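You operate a simulated robot arm through the tools that you are given. There is no shell and no other tool. Be economical: measure what you need, move in short steps, check, and stop when the job is done.

Carry out the task below with a simulated robot arm. There is one attempt and no reset: what you move stays moved.

Task
Sand the keying patch with the coarse block, then smooth it with the fine block.
Fine: no gloss and no scratch lines stay; coarse block back on the deck mat, fine block on the capping mat.
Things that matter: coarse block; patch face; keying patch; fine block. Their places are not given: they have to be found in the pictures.

It is judged by the outcome, as a careful person would: the job done as asked, and still so three seconds after it is handed in. It fails if anything else is knocked over, pushed out of place, dropped, spilled or broken.

Robot
A 7-joint arm with a two-finger parallel gripper, fixed in place. Base frame: the origin is at the foot of the arm, x ahead of it, y to its left, z up; the work surface is at about z = 3. Units: mm, rad, N and s.
With the tool pointing down near the work surface it reaches from about 220 to 580 mm from the base axis. Its first joint turns from -1.152 to 1.152 rad. Payload 2.5 kg.
The tool frame sits at the grasp point between the pads (the TCP): z along the fingers, y along the line on which they close. The tips reach 23 mm beyond it. Largest opening 94 mm; finger width 38, thickness 10; the body of the gripper, 54 by 96 mm, starts 39 mm behind the TCP.
Orientation is that of the tool frame in the base frame, as a unit quaternion [w, x, y, z]. With the fingers straight down and closing along the base's y, the tool's x points along the base's -x, its y along +y and its z along -z.

Tools
- The arm moves only by the tool send_rows. Its argument "motion" is a list of rows, each an object (a shift or turn left out is 0, a gripper value left out holds the last) with "slide": the shift along the tool's x, y, z in mm, a list of three; "angular": the turn, a rotation vector about the tool's x, y, z in rad, a list of three; "grip": the gripper command, from -1 (fully open) to 1 (shut), values between in proportion. In form: [{"slide": [tx, ty, tz], "angular": [wx, wy, wz], "grip": grip}, ...]. A call has 1 to 10 rows; each row is the pose to reach, as a shift and turn from the pose commanded when the call began, along the tool's axes at that moment. Rows are played at 5 a second. More than 50 mm and 0.15 rad between two rows, or a gripper value outside its range, and nothing of the call is played. A pose out of reach is approached as far as the arm can. The call stops where the force on the tool passes 50 N (or 10 N more than at its start, if that is more) or the arm is blocked; 0.2 s more then pass. The fingers move at their own pace (about 108 mm/s each) and stop on an object; they squeeze with about 24 N. The grip force told is the motor's: it shows also when the fingers shut on nothing. Time passes only in rows, and 0.2 s behind the last, so rows that repeat a pose let the fingers close. It gives the time, the measured TCP pose, the force on the tool (base axes), the opening and the grip force at its end, in the units of the frame above (readings bear some noise), and new pictures: "show" is both (left out), scene, wrist or none.
- Cameras (640 x 400 px; columns grow to the right, rows downward): "scene" is fixed at [134.9, -425, 535.6]; the picture's right is [0.64, -0.77, 0.00], its down [-0.50, -0.42, -0.76] and it looks along [0.58, 0.48, -0.65] (base axes); focal length 334 px, centre (320, 200). "wrist" rides on the gripper at [-39, 0, -44] in the tool frame; the picture's right is [0.00, -1.00, 0.00], its down [0.97, 0.00, -0.24] and it looks along [0.24, 0.00, 0.97] (tool axes); focal length 218 px, centre (320, 200).
- point_at(camera, pixels): for up to 12 pixels [column, row] of the newest picture of that camera ("zoom" is the newest enlarged one), the place [x, y, z] in the base frame of the surface seen there, good to about 3 mm. No time passes.
- zoom(camera, box): a new picture of the part [left, top, right, bottom] of that camera's present view, enlarged. No time passes.
- finish_job(): hands the job in; it is judged then, once.

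Keep the steps short. Do not move on a guess: measure, check each grasp and each placing, and mend mistakes. In all there are 80 turns and 120 pictures (those below and enlarged ones count). Leave the gripper open and the arm clear of the work at the hand-in unless told otherwise, and finish with a single line.

The tools are called after "Emit:" as name(argument=value, ...) on one line, values as JSON. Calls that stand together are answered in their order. send_rows: Moves the arm, as the interface text tells. Its arguments: {"type":"object","properties":{"motion":{"type":"array","items":{"type":"object","properties":{"slide":{"type":"array","items":{"type":"number"}},"angular":{"type":"array","items":{"type":"number"}},"grip":{"type":"number"}}}},"show":{"type":"string","enum":["both","scene","wrist","none"]}},"required":["motion"]} The other tools are called the same way: point_at (camera, pixels) gives the place of the surface under pixels of a picture; zoom (camera, box) takes an enlarged picture of a part of a camera's view; finish_job () hands the job in.

At the start:

```text
time_s: 0.0
position: [351.5, -208.3, 328.0]
orientation: [0.001, 0.0, 1.0, 0.0]
contact_force: [-0.5, 0.4, 0.6]
opening: 94.0
grasp_force: 0.1
```

scene: 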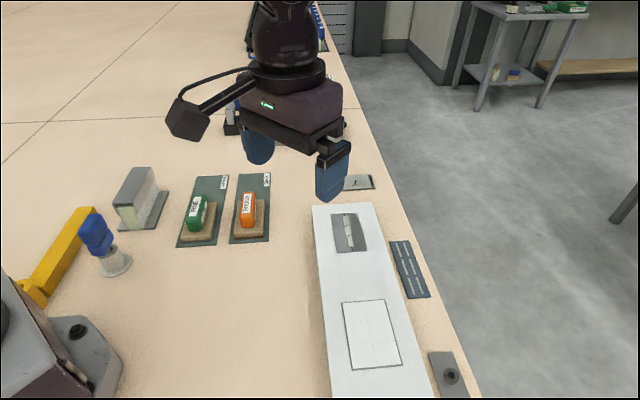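
wrist: 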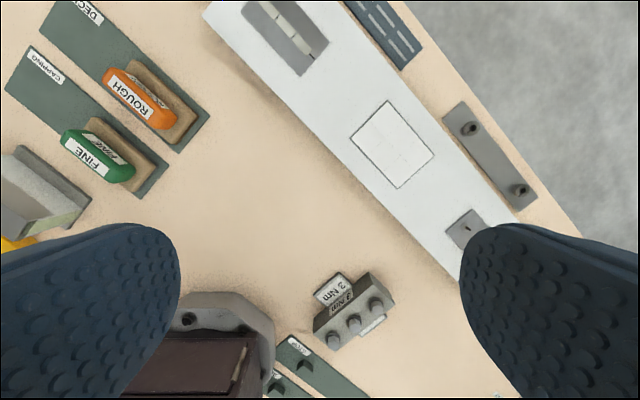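

I see an orange ROUGH block on a mat labelled DECK, a green FINE block on CAPPING, and an outlined rectangle on the white board. I'll zoom in for detail.

Emit:
zoom(camera="scene", box=[160, 150, 300, 260])

Emit:
zoom(camera="scene", box=[300, 180, 480, 400])

Emit:
point_at(camera="scene", pixels=[[342, 304], [386, 299], [402, 364], [351, 370], [371, 335], [196, 205], [250, 200], [199, 240], [248, 237], [243, 224], [190, 226], [330, 320]])

Emit:
point_at(camera="wrist", pixels=[[387, 100], [434, 154], [397, 188], [350, 136], [105, 75], [170, 125], [70, 138], [130, 178], [180, 145], [208, 115], [139, 197], [165, 170]])

```text
3.64 times, centred on (230, 205) of scene
```

zoom: 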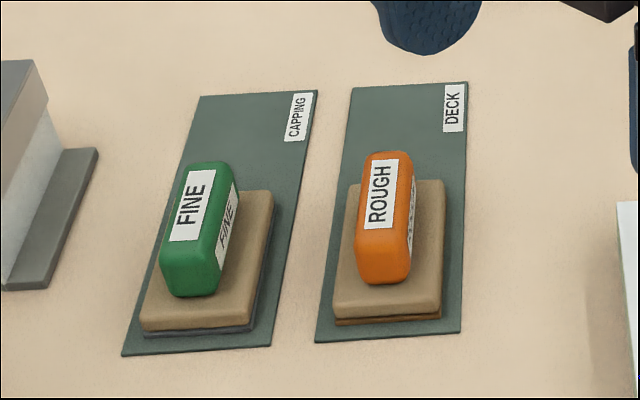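

```text
1.82 times, centred on (390, 290) of scene
```

zoom: 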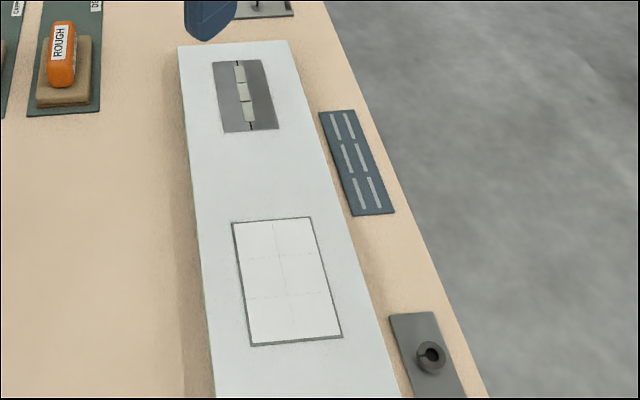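

```text
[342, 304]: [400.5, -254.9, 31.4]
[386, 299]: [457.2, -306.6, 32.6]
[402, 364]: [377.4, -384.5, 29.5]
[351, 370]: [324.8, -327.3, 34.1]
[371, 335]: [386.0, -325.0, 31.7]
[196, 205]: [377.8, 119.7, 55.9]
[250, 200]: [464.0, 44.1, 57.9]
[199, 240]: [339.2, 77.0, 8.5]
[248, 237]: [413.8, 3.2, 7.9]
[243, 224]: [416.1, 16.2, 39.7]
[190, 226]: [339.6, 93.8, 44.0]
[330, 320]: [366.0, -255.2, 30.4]
```

```text
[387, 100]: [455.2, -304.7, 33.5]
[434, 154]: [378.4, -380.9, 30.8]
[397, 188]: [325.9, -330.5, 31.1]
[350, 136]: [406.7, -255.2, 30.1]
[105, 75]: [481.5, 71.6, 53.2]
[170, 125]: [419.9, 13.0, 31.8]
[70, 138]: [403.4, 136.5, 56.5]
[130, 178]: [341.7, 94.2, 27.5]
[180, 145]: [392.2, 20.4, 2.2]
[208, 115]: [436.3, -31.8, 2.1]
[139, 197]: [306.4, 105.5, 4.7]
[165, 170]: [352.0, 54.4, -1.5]
```

The patch has its centre at about (390,-318,31) and its long axis at about 44°, and the blocks lie the same way. I'll move above the ROUGH block and turn by 44° so the fingers close across the handle.

Emit:
send_rows(motion=[{"slide": [-15, 42, 12], "angular": [0, 0, -0.128], "grip": -1}, {"slide": [-30, 84, 24], "angular": [0, 0, -0.256]}, {"slide": [-45, 126, 36], "angular": [0, 0, -0.384]}, {"slide": [-60, 168, 48], "angular": [0, 0, -0.512]}, {"slide": [-75, 210, 60], "angular": [0, 0, -0.64]}, {"slide": [-89, 251, 72], "angular": [0, 0, -0.768]}, {"slide": [-89, 251, 72], "angular": [0, 0, -0.768]}])

```text
time_s: 1.6
position: [439.0, 41.5, 254.6]
orientation: [0.0, -0.376, 0.927, 0.0]
contact_force: [-0.1, 0.2, -0.8]
opening: 94.1
grasp_force: 0.0
```

scene: 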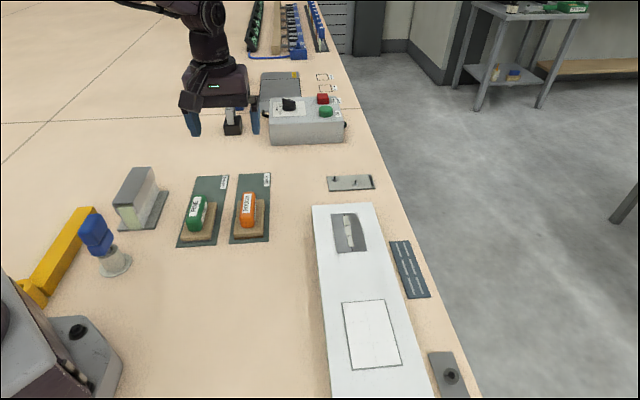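
wrist: 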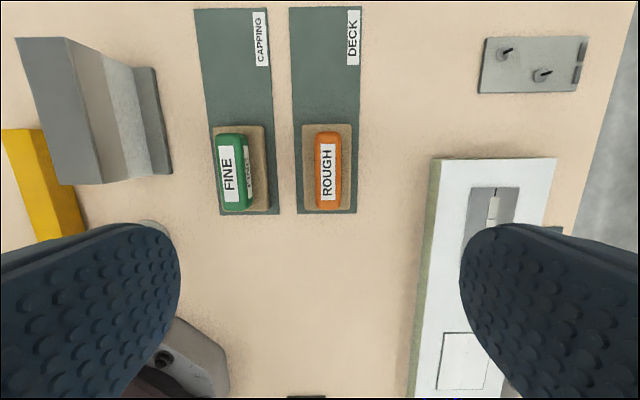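

The view is aligned. I'll measure both blocks and mats.

Emit:
point_at(camera="wrist", pixels=[[317, 140], [340, 140], [318, 203], [338, 203], [328, 170], [305, 127], [350, 127], [304, 207], [349, 207], [297, 212], [357, 212], [325, 10]])

Emit:
point_at(camera="wrist", pixels=[[222, 140], [242, 140], [223, 203], [245, 205], [230, 172], [262, 128], [266, 208], [221, 214], [278, 213], [197, 10], [268, 10], [360, 10]])

Emit:
zoom(camera="wrist", box=[190, 100, 380, 220])

```text
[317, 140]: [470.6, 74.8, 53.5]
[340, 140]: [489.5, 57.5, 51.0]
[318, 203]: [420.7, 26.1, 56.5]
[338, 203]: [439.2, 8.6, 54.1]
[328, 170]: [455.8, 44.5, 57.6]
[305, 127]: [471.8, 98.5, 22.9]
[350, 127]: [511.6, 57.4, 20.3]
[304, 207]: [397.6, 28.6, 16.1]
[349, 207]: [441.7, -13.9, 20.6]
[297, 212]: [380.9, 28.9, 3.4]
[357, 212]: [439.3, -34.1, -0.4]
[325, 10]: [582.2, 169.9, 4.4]
```

```text
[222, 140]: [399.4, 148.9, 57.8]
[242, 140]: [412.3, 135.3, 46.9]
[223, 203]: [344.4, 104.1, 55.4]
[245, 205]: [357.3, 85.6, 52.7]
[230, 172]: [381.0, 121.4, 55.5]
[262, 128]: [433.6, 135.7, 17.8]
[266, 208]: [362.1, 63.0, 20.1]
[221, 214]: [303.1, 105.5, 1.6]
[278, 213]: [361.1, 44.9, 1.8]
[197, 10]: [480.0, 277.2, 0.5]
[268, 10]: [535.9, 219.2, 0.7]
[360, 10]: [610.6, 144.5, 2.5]
```

```text
3.33 times, centred on (285, 160) of wrist
```

zoom: 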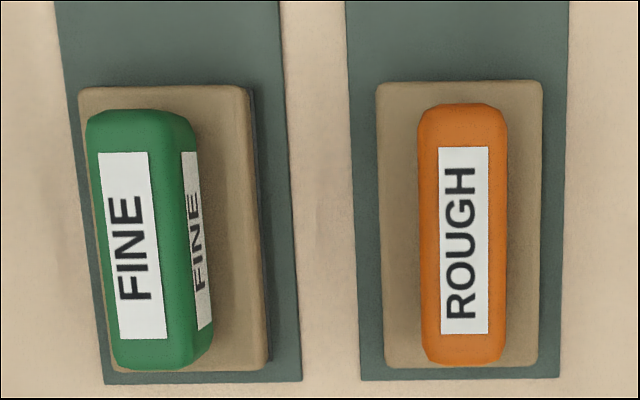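

ROUGH handle: centre (455,42), top z 57, about 26 wide. The base top is at about z 20. I'll descend over it and stop at z≈90 to check alignment.

Emit:
send_rows(motion=[{"slide": [-6, -5, 45], "grip": -0.5}, {"slide": [-11.9, -10.8, 90]}, {"slide": [-11.9, -10.8, 130]}, {"slide": [-11.9, -10.8, 160]}, {"slide": [-11.9, -10.8, 160]}])

```text
time_s: 2.8
position: [457.2, 42.9, 95.3]
orientation: [0.0, -0.375, 0.927, -0.001]
contact_force: [0.0, 0.4, -0.8]
opening: 70.9
grasp_force: 0.1
```

scene: 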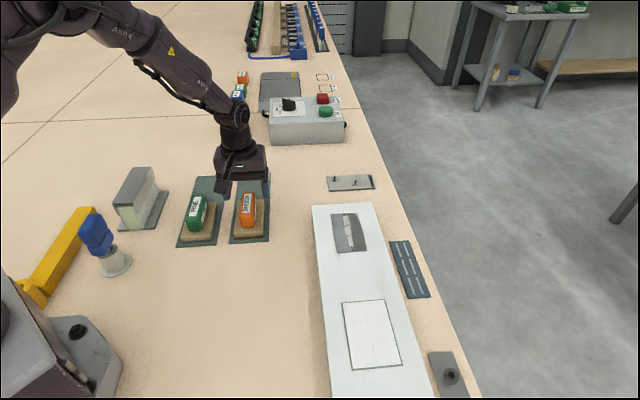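
wrist: 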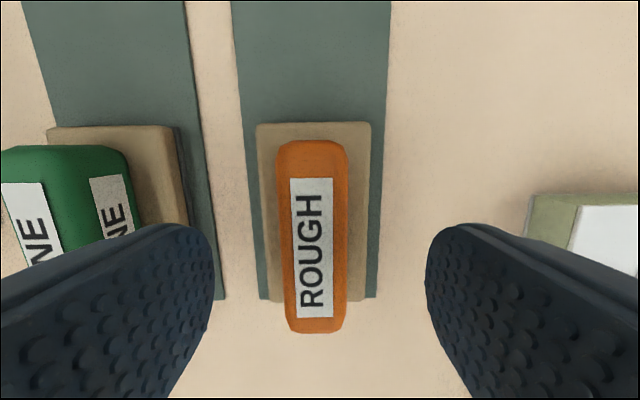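

I'll take close-range measurements of the block.

Emit:
point_at(camera="wrist", pixels=[[282, 160], [344, 160], [291, 310], [340, 310], [312, 235], [266, 132], [362, 132], [264, 240], [361, 240], [266, 290], [240, 250], [400, 250]])

```text
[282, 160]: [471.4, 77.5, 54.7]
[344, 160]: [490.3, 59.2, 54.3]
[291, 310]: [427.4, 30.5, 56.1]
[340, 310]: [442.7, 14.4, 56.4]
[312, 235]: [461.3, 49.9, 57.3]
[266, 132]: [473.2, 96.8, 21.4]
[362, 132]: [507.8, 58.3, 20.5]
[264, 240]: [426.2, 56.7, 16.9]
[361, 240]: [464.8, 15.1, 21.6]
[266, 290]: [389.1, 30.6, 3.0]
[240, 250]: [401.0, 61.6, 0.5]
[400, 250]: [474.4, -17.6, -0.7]
```

Centred within about 2 mm. I'll descend to TCP z≈49 and close.

Emit:
send_rows(motion=[{"slide": [-1.5, 1.2, 25]}, {"slide": [-1.5, 1.2, 42]}, {"slide": [-1.5, 1.2, 46]}, {"slide": [-1.5, 1.2, 46], "grip": 1}, {"slide": [-1.5, 1.2, 46], "grip": 1}, {"slide": [-1.5, 1.2, 46], "grip": 1}], show="wrist")

```text
time_s: 4.2
position: [455.2, 45.2, 48.2]
orientation: [0.0, -0.375, 0.927, -0.001]
contact_force: [0.1, 1.2, -0.7]
opening: 30.0
grasp_force: 23.8
```

wrist: 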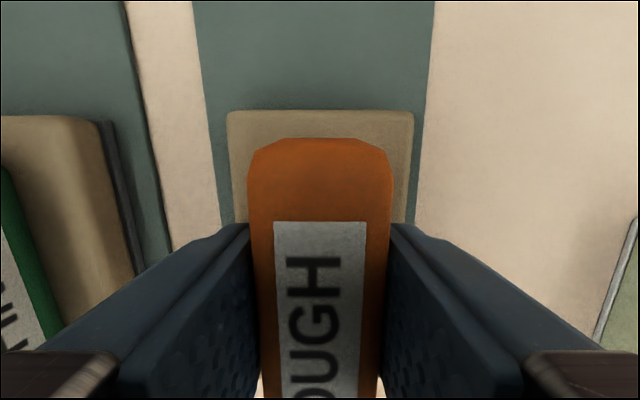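

Gripped at opening 30. I'll lift straight up and check that it's held.

Emit:
send_rows(motion=[{"slide": [0, 0, -20]}, {"slide": [0, 0, -60]}, {"slide": [0, 0, -105]}, {"slide": [0, 0, -105]}])

```text
time_s: 5.2
position: [455.2, 45.0, 154.1]
orientation: [0.0, -0.375, 0.927, 0.0]
contact_force: [-0.1, 0.4, -2.5]
opening: 29.8
grasp_force: 23.8
```

scene: 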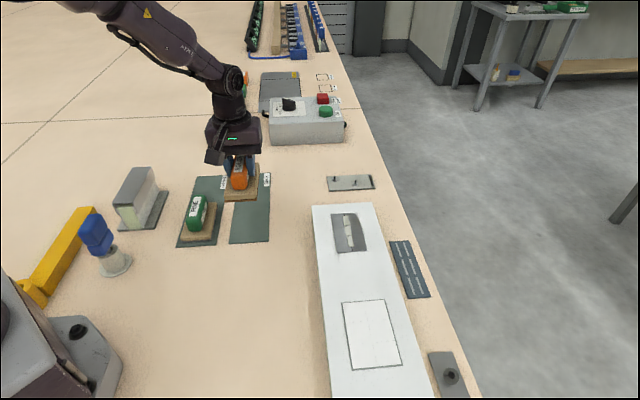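
wrist: 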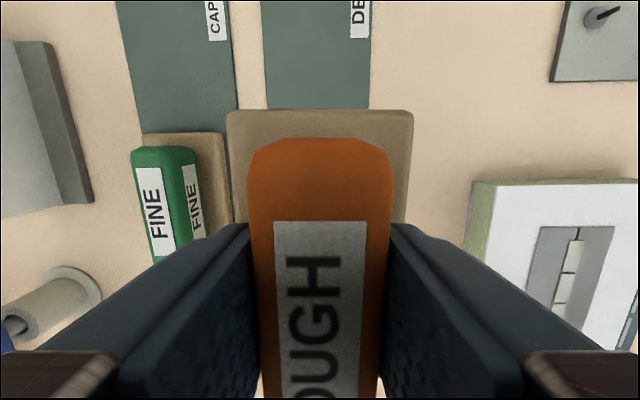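

Held: the block rises with the gripper. I'll carry it at this height over to the patch.

Emit:
send_rows(motion=[{"slide": [33.2, -24, -105]}, {"slide": [66.4, -48, -105]}], show="none")

```text
refused: row 1 steps farther than a row can; nothing moved
```

The shift is counted from the pose at the start of this call, so z should be 0.

Emit:
send_rows(motion=[{"slide": [33.2, -24, 0]}, {"slide": [66.4, -48, 0]}, {"slide": [99.6, -72, 0]}, {"slide": [133, -96, 0]}, {"slide": [166, -120, 0]}, {"slide": [199.4, -144, 0]}, {"slide": [232.6, -168, 0]}, {"slide": [266, -192, 0]}, {"slide": [299, -215.8, 0]}, {"slide": [299, -215.8, 0]}])

```text
time_s: 7.4
position: [389.6, -318.9, 154.3]
orientation: [0.0, -0.374, 0.927, 0.0]
contact_force: [-0.3, -0.1, -1.6]
opening: 30.1
grasp_force: 24.0
```

scene: 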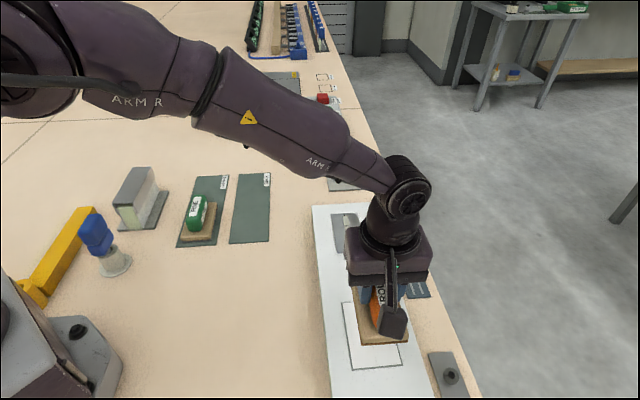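
wrist: 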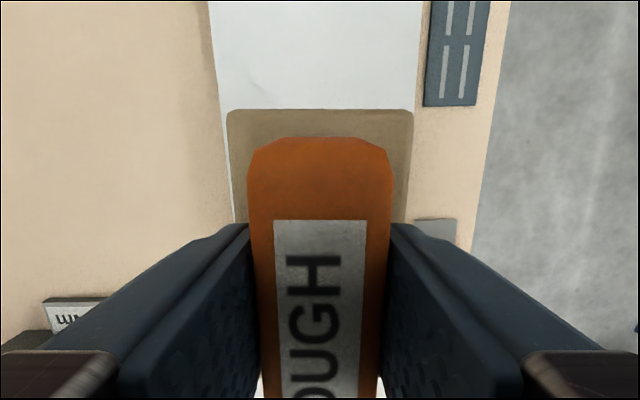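

Over the patch. I'll lower to just above contact (expected TCP z≈75), then creep down.

Emit:
send_rows(motion=[{"slide": [0, 0, 30]}, {"slide": [0, 0, 60]}, {"slide": [0, 0, 73]}, {"slide": [0, 0, 75]}, {"slide": [0, 0, 75]}])

```text
time_s: 8.6
position: [391.8, -317.4, 78.6]
orientation: [0.0, -0.374, 0.927, 0.0]
contact_force: [0.3, -0.4, -1.7]
opening: 29.7
grasp_force: 23.9
```

scene: 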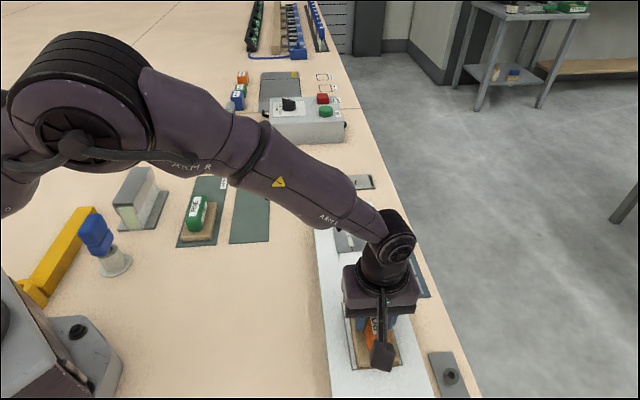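
wrist: 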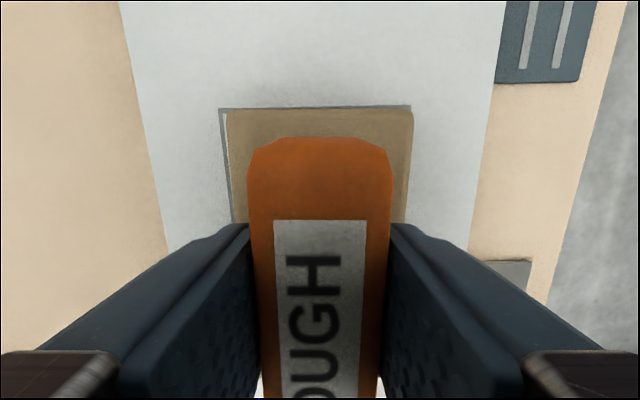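

The block is centred on the outline. I'll creep down about 1 mm per row until the force rises.

Emit:
send_rows(motion=[{"slide": [0, 0, 1]}, {"slide": [0, 0, 2]}, {"slide": [0, 0, 3]}, {"slide": [0, 0, 3]}], show="none")

```text
time_s: 9.6
position: [393.3, -317.0, 77.6]
orientation: [0.0, -0.375, 0.927, 0.0]
contact_force: [-6.4, 6.6, 18.9]
opening: 29.8
grasp_force: 24.3
```

Contact with about 20 N pressing. I'll check where the patch outline sits relative to the block before stroking.

Emit:
point_at(camera="wrist", pixels=[[220, 109], [410, 106], [229, 190], [231, 115], [410, 115], [142, 120], [492, 120]])

```text
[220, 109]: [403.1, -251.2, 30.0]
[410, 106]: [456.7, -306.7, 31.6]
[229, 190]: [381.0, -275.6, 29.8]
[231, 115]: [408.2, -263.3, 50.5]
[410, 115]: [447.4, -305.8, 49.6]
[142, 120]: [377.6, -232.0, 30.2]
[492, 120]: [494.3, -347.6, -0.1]
```

The block is centred on the patch to about 2 mm. I'll start with short strokes along the length, first in the left lane (+9).

Emit:
send_rows(motion=[{"slide": [0, 9, 0]}, {"slide": [12, 9, 0]}, {"slide": [0, 9, 0]}, {"slide": [-12, 9, 0]}, {"slide": [0, 9, 0]}, {"slide": [12, 9, 0]}, {"slide": [0, 9, 0]}, {"slide": [-12, 9, 0]}, {"slide": [0, 9, 0]}, {"slide": [0, 0, 0]}])

```text
time_s: 11.8
position: [390.4, -317.0, 76.7]
orientation: [0.0, -0.375, 0.927, 0.001]
contact_force: [-2.7, 7.3, 16.9]
opening: 29.7
grasp_force: 24.0
```

scene: 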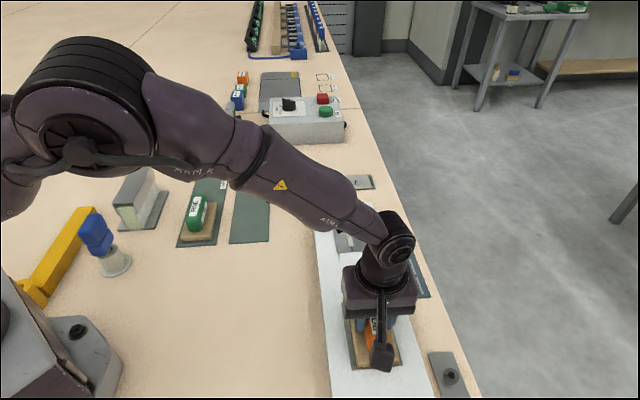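
wrist: 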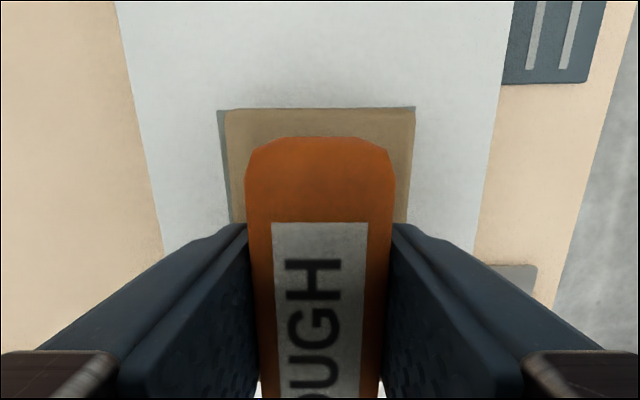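

Force is steady at about 18 N and the grip is unchanged. Next the right lane and the centre.

Emit:
send_rows(motion=[{"slide": [0, -9, 0]}, {"slide": [12, -9, 0]}, {"slide": [0, -9, 0]}, {"slide": [-12, -9, 0]}, {"slide": [0, -9, 0]}, {"slide": [12, -9, 0]}, {"slide": [0, -9, 0]}, {"slide": [-12, -9, 0]}, {"slide": [0, -9, 0]}, {"slide": [0, 0, 0]}], show="none")

Emit:
send_rows(motion=[{"slide": [12, 0, 0]}, {"slide": [0, 0, 0]}, {"slide": [-12, 0, 0]}, {"slide": [0, 0, 0]}, {"slide": [12, 0, 0]}, {"slide": [0, 0, 0]}, {"slide": [-12, 0, 0]}, {"slide": [0, 0, 0]}, {"slide": [0, 0, -15]}, {"slide": [0, 0, -45]}], show="none")

```text
time_s: 14.0
position: [391.2, -317.3, 74.5]
orientation: [-0.001, -0.374, 0.927, 0.0]
contact_force: [1.0, -0.1, 1.6]
opening: 30.0
grasp_force: 24.0
```

```text
time_s: 16.2
position: [390.0, -317.3, 120.6]
orientation: [0.0, -0.374, 0.927, 0.001]
contact_force: [-0.5, -0.1, -2.0]
opening: 29.6
grasp_force: 23.7
```

Force fell to about 3 N by the end, so the block may have slipped up slightly in the fingers. I'll raise, move aside and inspect the patch.

Emit:
send_rows(motion=[{"slide": [0, 35, -20]}, {"slide": [0, 75, -40]}, {"slide": [0, 115, -50]}, {"slide": [0, 150, -50]}, {"slide": [0, 150, -50]}])

Emit:
zoom(camera="scene", box=[300, 270, 460, 400])

```text
time_s: 17.4
position: [287.4, -208.7, 172.3]
orientation: [0.0, -0.374, 0.927, 0.0]
contact_force: [-0.3, -0.1, -1.9]
opening: 29.6
grasp_force: 24.0
```

scene: 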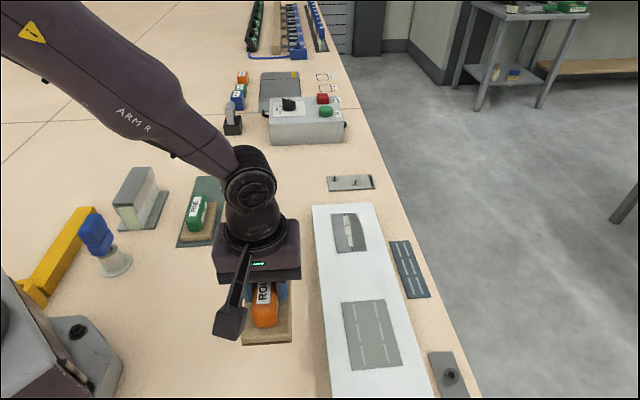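
wrist: 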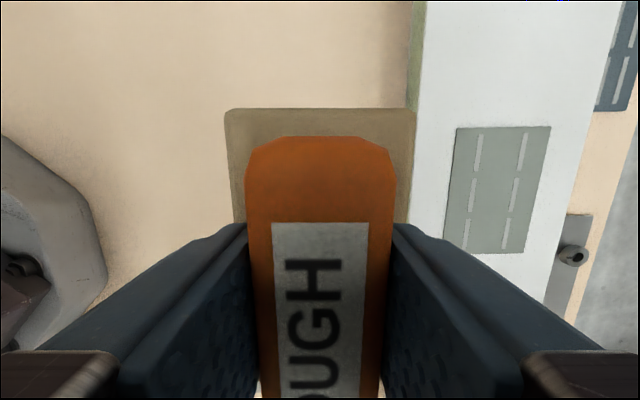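

```text
3.08 times, centred on (380, 335) of scene
```

zoom: 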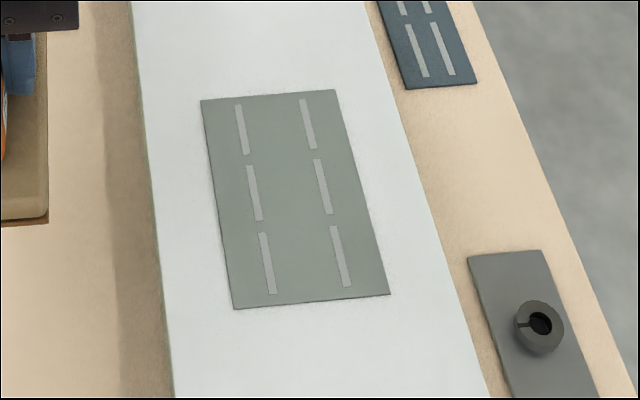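

The patch is now a uniform dull grey with scratch lines in all six cells and no gloss left. I'll carry ROUGH back over the deck mat.

Emit:
send_rows(motion=[{"slide": [-42.4, 9.4, 0]}, {"slide": [-84.9, 18.9, 0]}, {"slide": [-127.3, 28.3, 0]}, {"slide": [-169.8, 37.7, 0]}, {"slide": [-212.2, 47.1, 0]}, {"slide": [-254.7, 56.6, 0]}, {"slide": [-297.1, 66, 0]}, {"slide": [-297.1, 66, 40]}, {"slide": [-297.1, 66, 80]}, {"slide": [-297.1, 66, 80]}])

```text
time_s: 19.6
position: [456.5, 43.6, 90.8]
orientation: [0.001, -0.374, 0.927, 0.0]
contact_force: [-0.2, 0.6, -2.5]
opening: 30.0
grasp_force: 24.0
```

scene: 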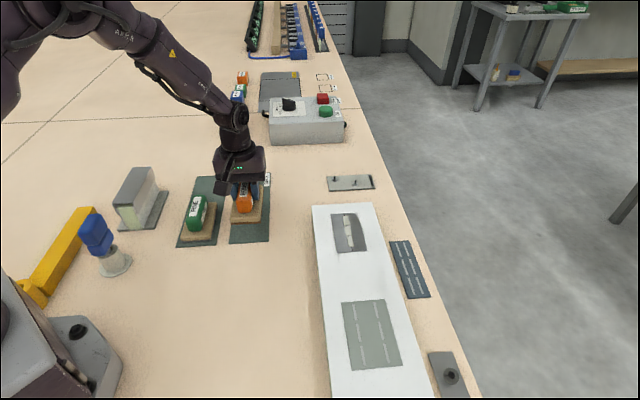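
wrist: 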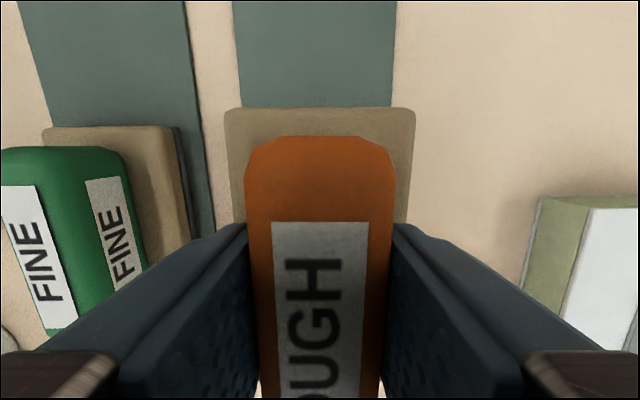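

Aligned over the mat. I'll lower with a few mm forward margin and creep to contact at about z 46.

Emit:
send_rows(motion=[{"slide": [-3, 1, 25]}, {"slide": [-3, 1, 38]}, {"slide": [-3, 1, 41]}, {"slide": [-3, 1, 42.5]}, {"slide": [-3, 1, 42.5]}], show="wrist")

```text
time_s: 20.8
position: [456.6, 47.3, 48.7]
orientation: [0.0, -0.374, 0.928, 0.0]
contact_force: [0.0, -0.1, -1.7]
opening: 29.9
grasp_force: 24.1
```

wrist: 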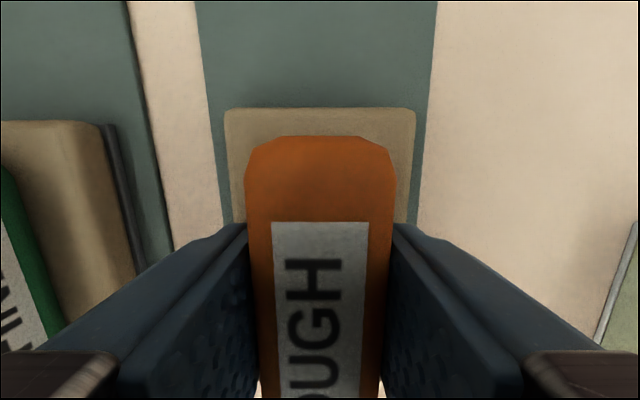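

No contact yet. I'll creep further down in 0.7 mm steps.

Emit:
send_rows(motion=[{"slide": [0, 0, 0.7]}, {"slide": [0, 0, 1.4]}, {"slide": [0, 0, 2.1]}, {"slide": [0, 0, 2.1]}], show="none")

```text
time_s: 21.8
position: [456.3, 46.4, 46.0]
orientation: [0.0, -0.374, 0.927, 0.0]
contact_force: [-9.4, -1.1, 16.2]
opening: 30.0
grasp_force: 23.9
```

Contact on the mat. I'll ease off, open, then rise straight up.

Emit:
send_rows(motion=[{"slide": [0, 0, -0.8]}, {"slide": [0, 0, -0.8], "grip": -0.5}, {"slide": [0, 0, -0.8]}, {"slide": [0, 0, -0.8]}, {"slide": [0, 0, -30]}, {"slide": [0, 0, -70]}, {"slide": [0, 0, -110]}, {"slide": [0, 0, -110]}])

Emit:
point_at(camera="wrist", pixels=[[320, 200]])

```text
time_s: 23.6
position: [457.2, 46.0, 157.4]
orientation: [0.0, -0.375, 0.927, 0.0]
contact_force: [0.0, 0.5, -0.1]
opening: 70.3
grasp_force: 0.0
```

scene: 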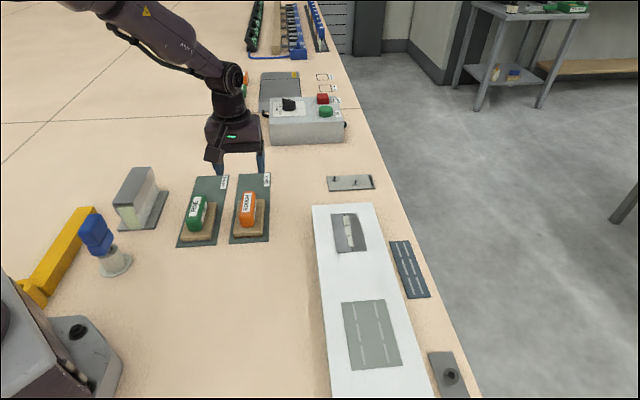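
wrist: 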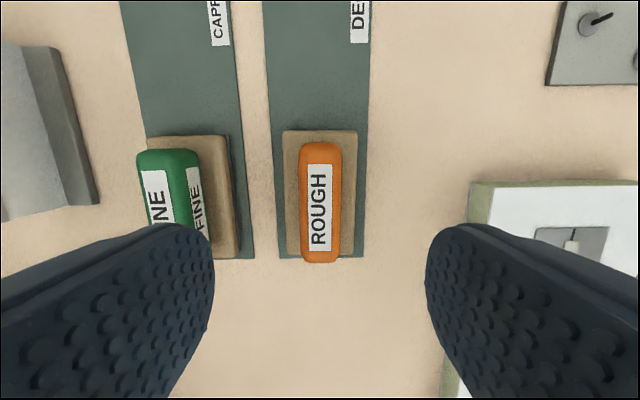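

```text
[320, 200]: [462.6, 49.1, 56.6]
```

ROUGH is back on the deck mat. I'll move above the FINE block.

Emit:
send_rows(motion=[{"slide": [3, 36, 0]}, {"slide": [6, 72, 0]}, {"slide": [6, 106, 0]}, {"slide": [6, 106, 30]}, {"slide": [6, 106, 60]}, {"slide": [6, 106, 60]}], show="wrist")

```text
time_s: 25.0
position: [379.0, 118.4, 95.4]
orientation: [0.0, -0.374, 0.927, -0.001]
contact_force: [-0.6, 0.1, 0.1]
opening: 70.5
grasp_force: 0.1
```

wrist: 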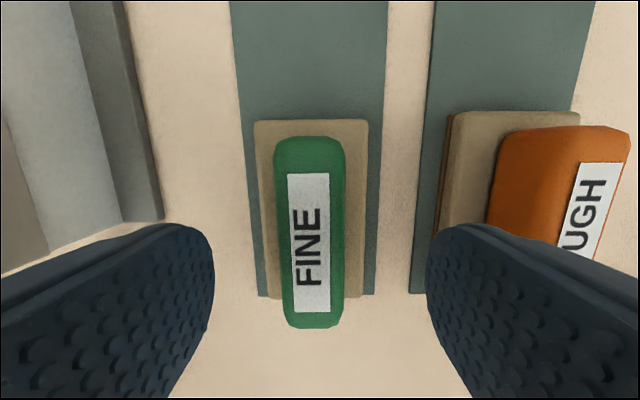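

Emit:
point_at(camera="wrist", pixels=[[278, 160], [340, 160], [289, 305], [338, 305], [310, 235], [263, 132], [360, 132], [262, 240], [360, 240]])

```text
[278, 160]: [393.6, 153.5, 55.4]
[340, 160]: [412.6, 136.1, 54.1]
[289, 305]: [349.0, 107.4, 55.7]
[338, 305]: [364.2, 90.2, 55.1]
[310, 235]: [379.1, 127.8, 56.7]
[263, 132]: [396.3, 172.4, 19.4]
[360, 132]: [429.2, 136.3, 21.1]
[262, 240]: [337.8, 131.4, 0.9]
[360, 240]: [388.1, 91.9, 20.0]
```

The handle is 2 mm to +y and 2 mm forward. I'll descend to z≈48.5 and grip.

Emit:
send_rows(motion=[{"slide": [-2, 2, 25]}, {"slide": [-2, 2, 42]}, {"slide": [-2, 2, 47]}, {"slide": [-2, 2, 47], "grip": 1}, {"slide": [-2, 2, 47], "grip": 1}, {"slide": [-2, 2, 47], "grip": 1}], show="none")

Emit:
send_rows(motion=[{"slide": [0, 0, -20]}, {"slide": [0, 0, -60]}, {"slide": [0, 0, -105]}, {"slide": [0, 0, -105]}])

```text
time_s: 26.4
position: [379.0, 121.6, 49.5]
orientation: [0.001, -0.375, 0.927, 0.0]
contact_force: [0.4, 1.1, -0.3]
opening: 29.6
grasp_force: 23.7
```

```text
time_s: 27.4
position: [378.8, 120.7, 154.9]
orientation: [0.0, -0.375, 0.927, -0.001]
contact_force: [0.1, 0.0, -1.7]
opening: 29.8
grasp_force: 24.2
```

scene: 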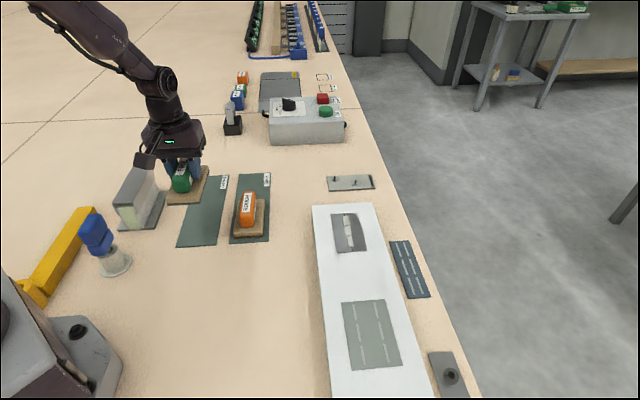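
wrist: 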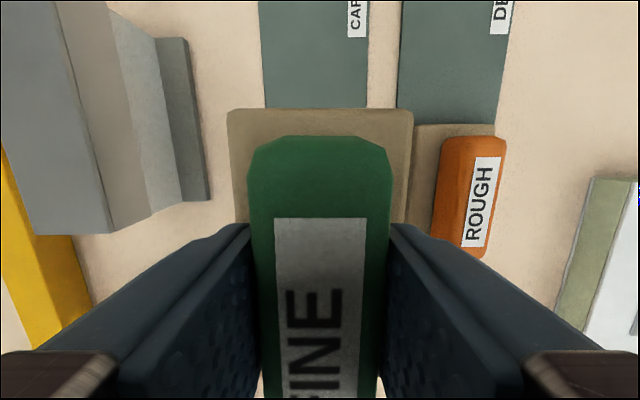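

FINE is held. I'll carry it to the patch at this height, which clears ROUGH.

Emit:
send_rows(motion=[{"slide": [29.6, -32.3, 0]}, {"slide": [59.2, -64.7, 0]}, {"slide": [88.7, -97, 0]}, {"slide": [118.3, -129.3, 0]}, {"slide": [147.9, -161.6, 0]}, {"slide": [177.5, -194, 0]}, {"slide": [207, -226.3, 0]}, {"slide": [236.6, -258.6, 0]}, {"slide": [266.2, -291, 0]}, {"slide": [295.8, -323.3, 0]}], show="none")

Emit:
send_rows(motion=[{"slide": [0, 0, 0]}, {"slide": [0, 0, 30]}, {"slide": [0, 0, 60]}, {"slide": [0, 0, 70]}, {"slide": [0, 0, 72]}, {"slide": [0, 0, 72]}], show="wrist")

```text
time_s: 29.6
position: [390.6, -317.2, 154.3]
orientation: [0.0, -0.375, 0.927, 0.0]
contact_force: [-0.2, 0.0, -2.4]
opening: 29.6
grasp_force: 23.9
```

```text
time_s: 31.0
position: [390.7, -316.3, 82.6]
orientation: [0.0, -0.375, 0.927, 0.0]
contact_force: [0.5, -0.1, -1.7]
opening: 29.8
grasp_force: 23.9
```

wrist: 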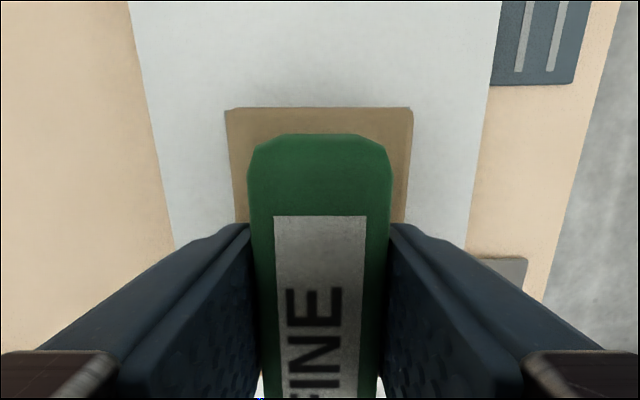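

Centred over the patch. I'll creep to contact.

Emit:
send_rows(motion=[{"slide": [0, 0, 1.5]}, {"slide": [0, 0, 3]}, {"slide": [0, 0, 4]}, {"slide": [0, 0, 5]}, {"slide": [0, 0, 6]}, {"slide": [0, 0, 6]}], show="none")

```text
time_s: 32.4
position: [391.6, -317.0, 78.0]
orientation: [0.0, -0.375, 0.927, 0.0]
contact_force: [-6.3, 5.0, 16.8]
opening: 29.7
grasp_force: 23.9
```

Contact at about 18 N. I'll run the left lane, then check the force.

Emit:
send_rows(motion=[{"slide": [0, 9, 0]}, {"slide": [12, 9, 0]}, {"slide": [0, 9, 0]}, {"slide": [-12, 9, 0]}, {"slide": [0, 9, 0]}, {"slide": [12, 9, 0]}, {"slide": [0, 9, 0]}, {"slide": [-12, 9, 0]}, {"slide": [0, 9, 0]}, {"slide": [0, 0, 0]}], show="none")

Emit:
send_rows(motion=[{"slide": [0, -9, 0.3]}, {"slide": [12, -9, 0.3]}, {"slide": [0, -9, 0.3]}, {"slide": [-12, -9, 0.3]}, {"slide": [0, -9, 0.3]}, {"slide": [12, -9, 0.3]}, {"slide": [0, -9, 0.3]}, {"slide": [-12, -9, 0.3]}, {"slide": [0, -9, 0.3]}, {"slide": [0, 0, 0.3]}], show="none")

```text
time_s: 34.6
position: [390.8, -315.3, 76.7]
orientation: [0.001, -0.375, 0.927, 0.002]
contact_force: [-4.2, 9.5, 23.7]
opening: 30.0
grasp_force: 24.6
```

```text
time_s: 36.8
position: [390.9, -317.8, 75.2]
orientation: [0.001, -0.373, 0.928, 0.0]
contact_force: [4.4, -2.7, 10.5]
opening: 29.8
grasp_force: 23.2
```

Still about 12 N. Now the centre lane, then lift and move aside to inspect.

Emit:
send_rows(motion=[{"slide": [12, 0, 0.5]}, {"slide": [0, 0, 0.5]}, {"slide": [-12, 0, 0.5]}, {"slide": [0, 0, 0.5]}, {"slide": [12, 0, 0.5]}, {"slide": [0, 0, 0.5]}, {"slide": [-12, 0, 0.5]}, {"slide": [0, 0, 0.5]}, {"slide": [0, 0, -15]}, {"slide": [0, 0, -45]}], show="none")

Emit:
send_rows(motion=[{"slide": [0, 35, -20]}, {"slide": [0, 75, -40]}, {"slide": [0, 115, -50]}, {"slide": [0, 150, -50]}, {"slide": [0, 150, -50]}])

Emit:
zoom(camera="scene", box=[300, 270, 460, 400])

```text
time_s: 39.0
position: [389.5, -316.3, 121.6]
orientation: [-0.001, -0.374, 0.927, 0.001]
contact_force: [0.2, 1.0, -2.0]
opening: 29.8
grasp_force: 24.1
```

```text
time_s: 40.2
position: [285.3, -207.7, 170.6]
orientation: [0.0, -0.374, 0.927, 0.0]
contact_force: [0.2, -0.1, -0.6]
opening: 29.5
grasp_force: 23.7
```

scene: 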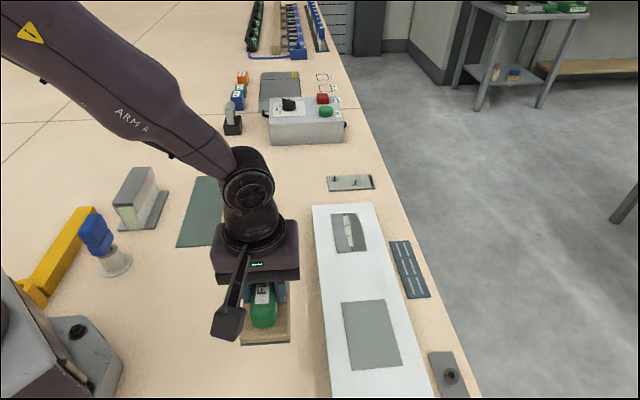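
wrist: 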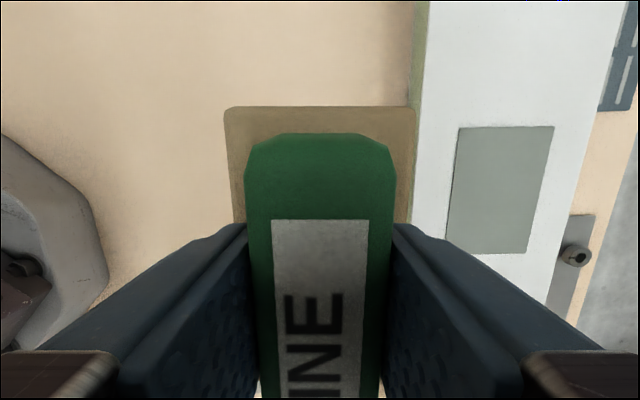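

```text
3.08 times, centred on (380, 335) of scene
```

zoom: 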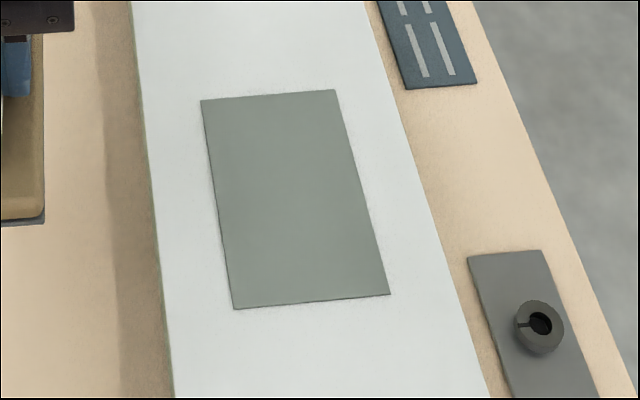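

All scratch lines are gone and the patch is uniformly matte. I'll carry FINE back over the capping mat.

Emit:
send_rows(motion=[{"slide": [-37.3, 21.5, 0]}, {"slide": [-74.6, 42.9, 0]}, {"slide": [-111.9, 64.4, 0]}, {"slide": [-149.2, 85.8, 0]}, {"slide": [-186.4, 107.3, 0]}, {"slide": [-223.7, 128.7, 0]}, {"slide": [-261, 150.2, 0]}, {"slide": [-298.3, 171.6, 0]}, {"slide": [-298.3, 171.6, 40]}, {"slide": [-298.3, 171.6, 80]}])

```text
time_s: 42.4
position: [381.1, 122.7, 90.9]
orientation: [0.0, -0.375, 0.927, 0.0]
contact_force: [-0.2, -0.9, -2.7]
opening: 29.9
grasp_force: 23.8
```

scene: 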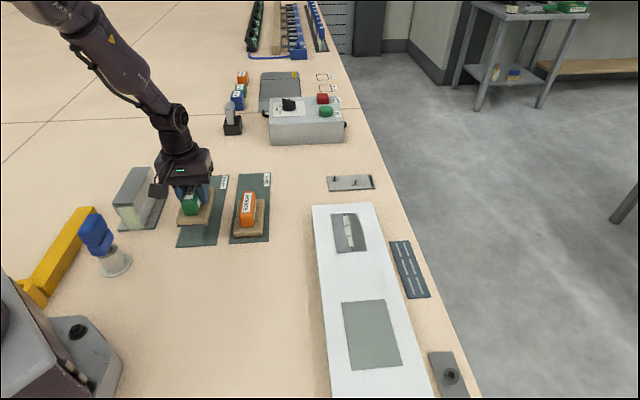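
wrist: 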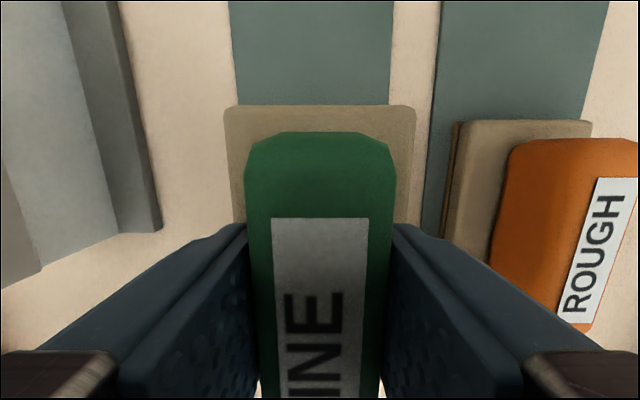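

The mat centre is about 4 mm to +y. I'll shift and lower.

Emit:
send_rows(motion=[{"slide": [-3, 3, 25]}, {"slide": [-3, 3, 38]}, {"slide": [-3, 3, 42]}, {"slide": [-3, 3, 43]}, {"slide": [-3, 3, 44]}, {"slide": [-3, 3, 44]}], show="none")

```text
time_s: 43.8
position: [382.2, 126.7, 48.1]
orientation: [0.0, -0.374, 0.927, 0.0]
contact_force: [-8.5, -3.1, 14.6]
opening: 29.9
grasp_force: 24.3
```

Contact. I'll ease off, release and rise clear.

Emit:
send_rows(motion=[{"slide": [0, 0, -0.8]}, {"slide": [0, 0, -0.8], "grip": -0.5}, {"slide": [0, 0, -0.8]}, {"slide": [0, 0, -0.8]}, {"slide": [0, 0, -30]}, {"slide": [0, 0, -70]}, {"slide": [0, 0, -115], "grip": -1}, {"slide": [0, 0, -155]}, {"slide": [0, 0, -155]}])

Emit:
zoom(camera="scene", box=[160, 150, 300, 260])

Emit:
zoom(camera="scene", box=[300, 270, 460, 400])

```text
time_s: 45.8
position: [381.3, 126.1, 203.4]
orientation: [0.0, -0.374, 0.927, 0.0]
contact_force: [0.4, 0.0, 0.4]
opening: 93.9
grasp_force: 0.2
```

scene: 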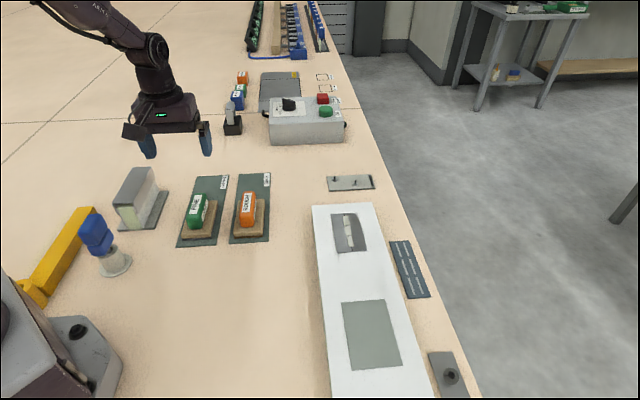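
wrist: 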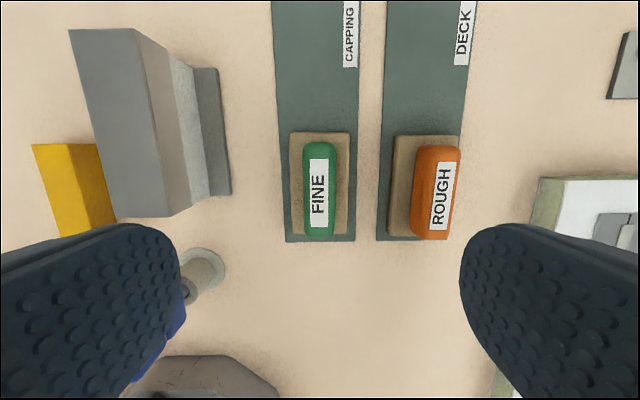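

```text
3.64 times, centred on (230, 205) of scene
```

zoom: 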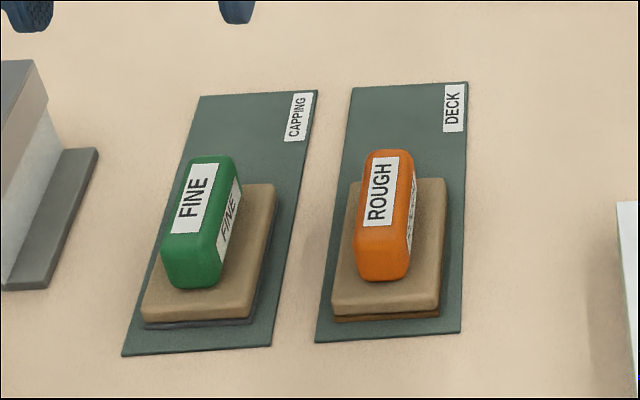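

```text
3.08 times, centred on (380, 335) of scene
```

zoom: 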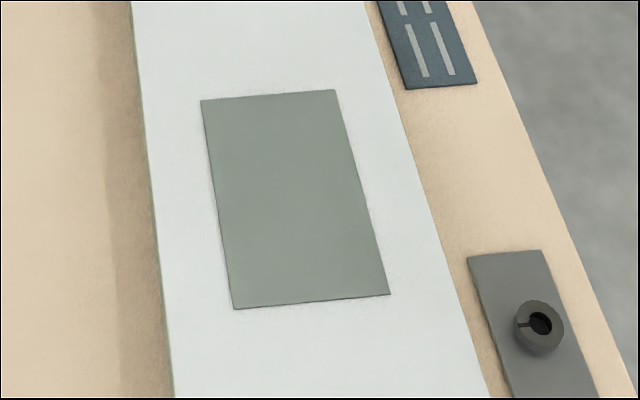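

Both blocks lie flat on their own mats, the patch is evenly matte with no lines, and the gripper is open and clear. I'm handing in.

Emit:
finish_job()

```text
The job is handed in.
```

The keying patch is sanded with the coarse block and smoothed with the fine block, with no gloss or scratch lines visible; the coarse block is back on the deck mat and the fine block on the capping mat.
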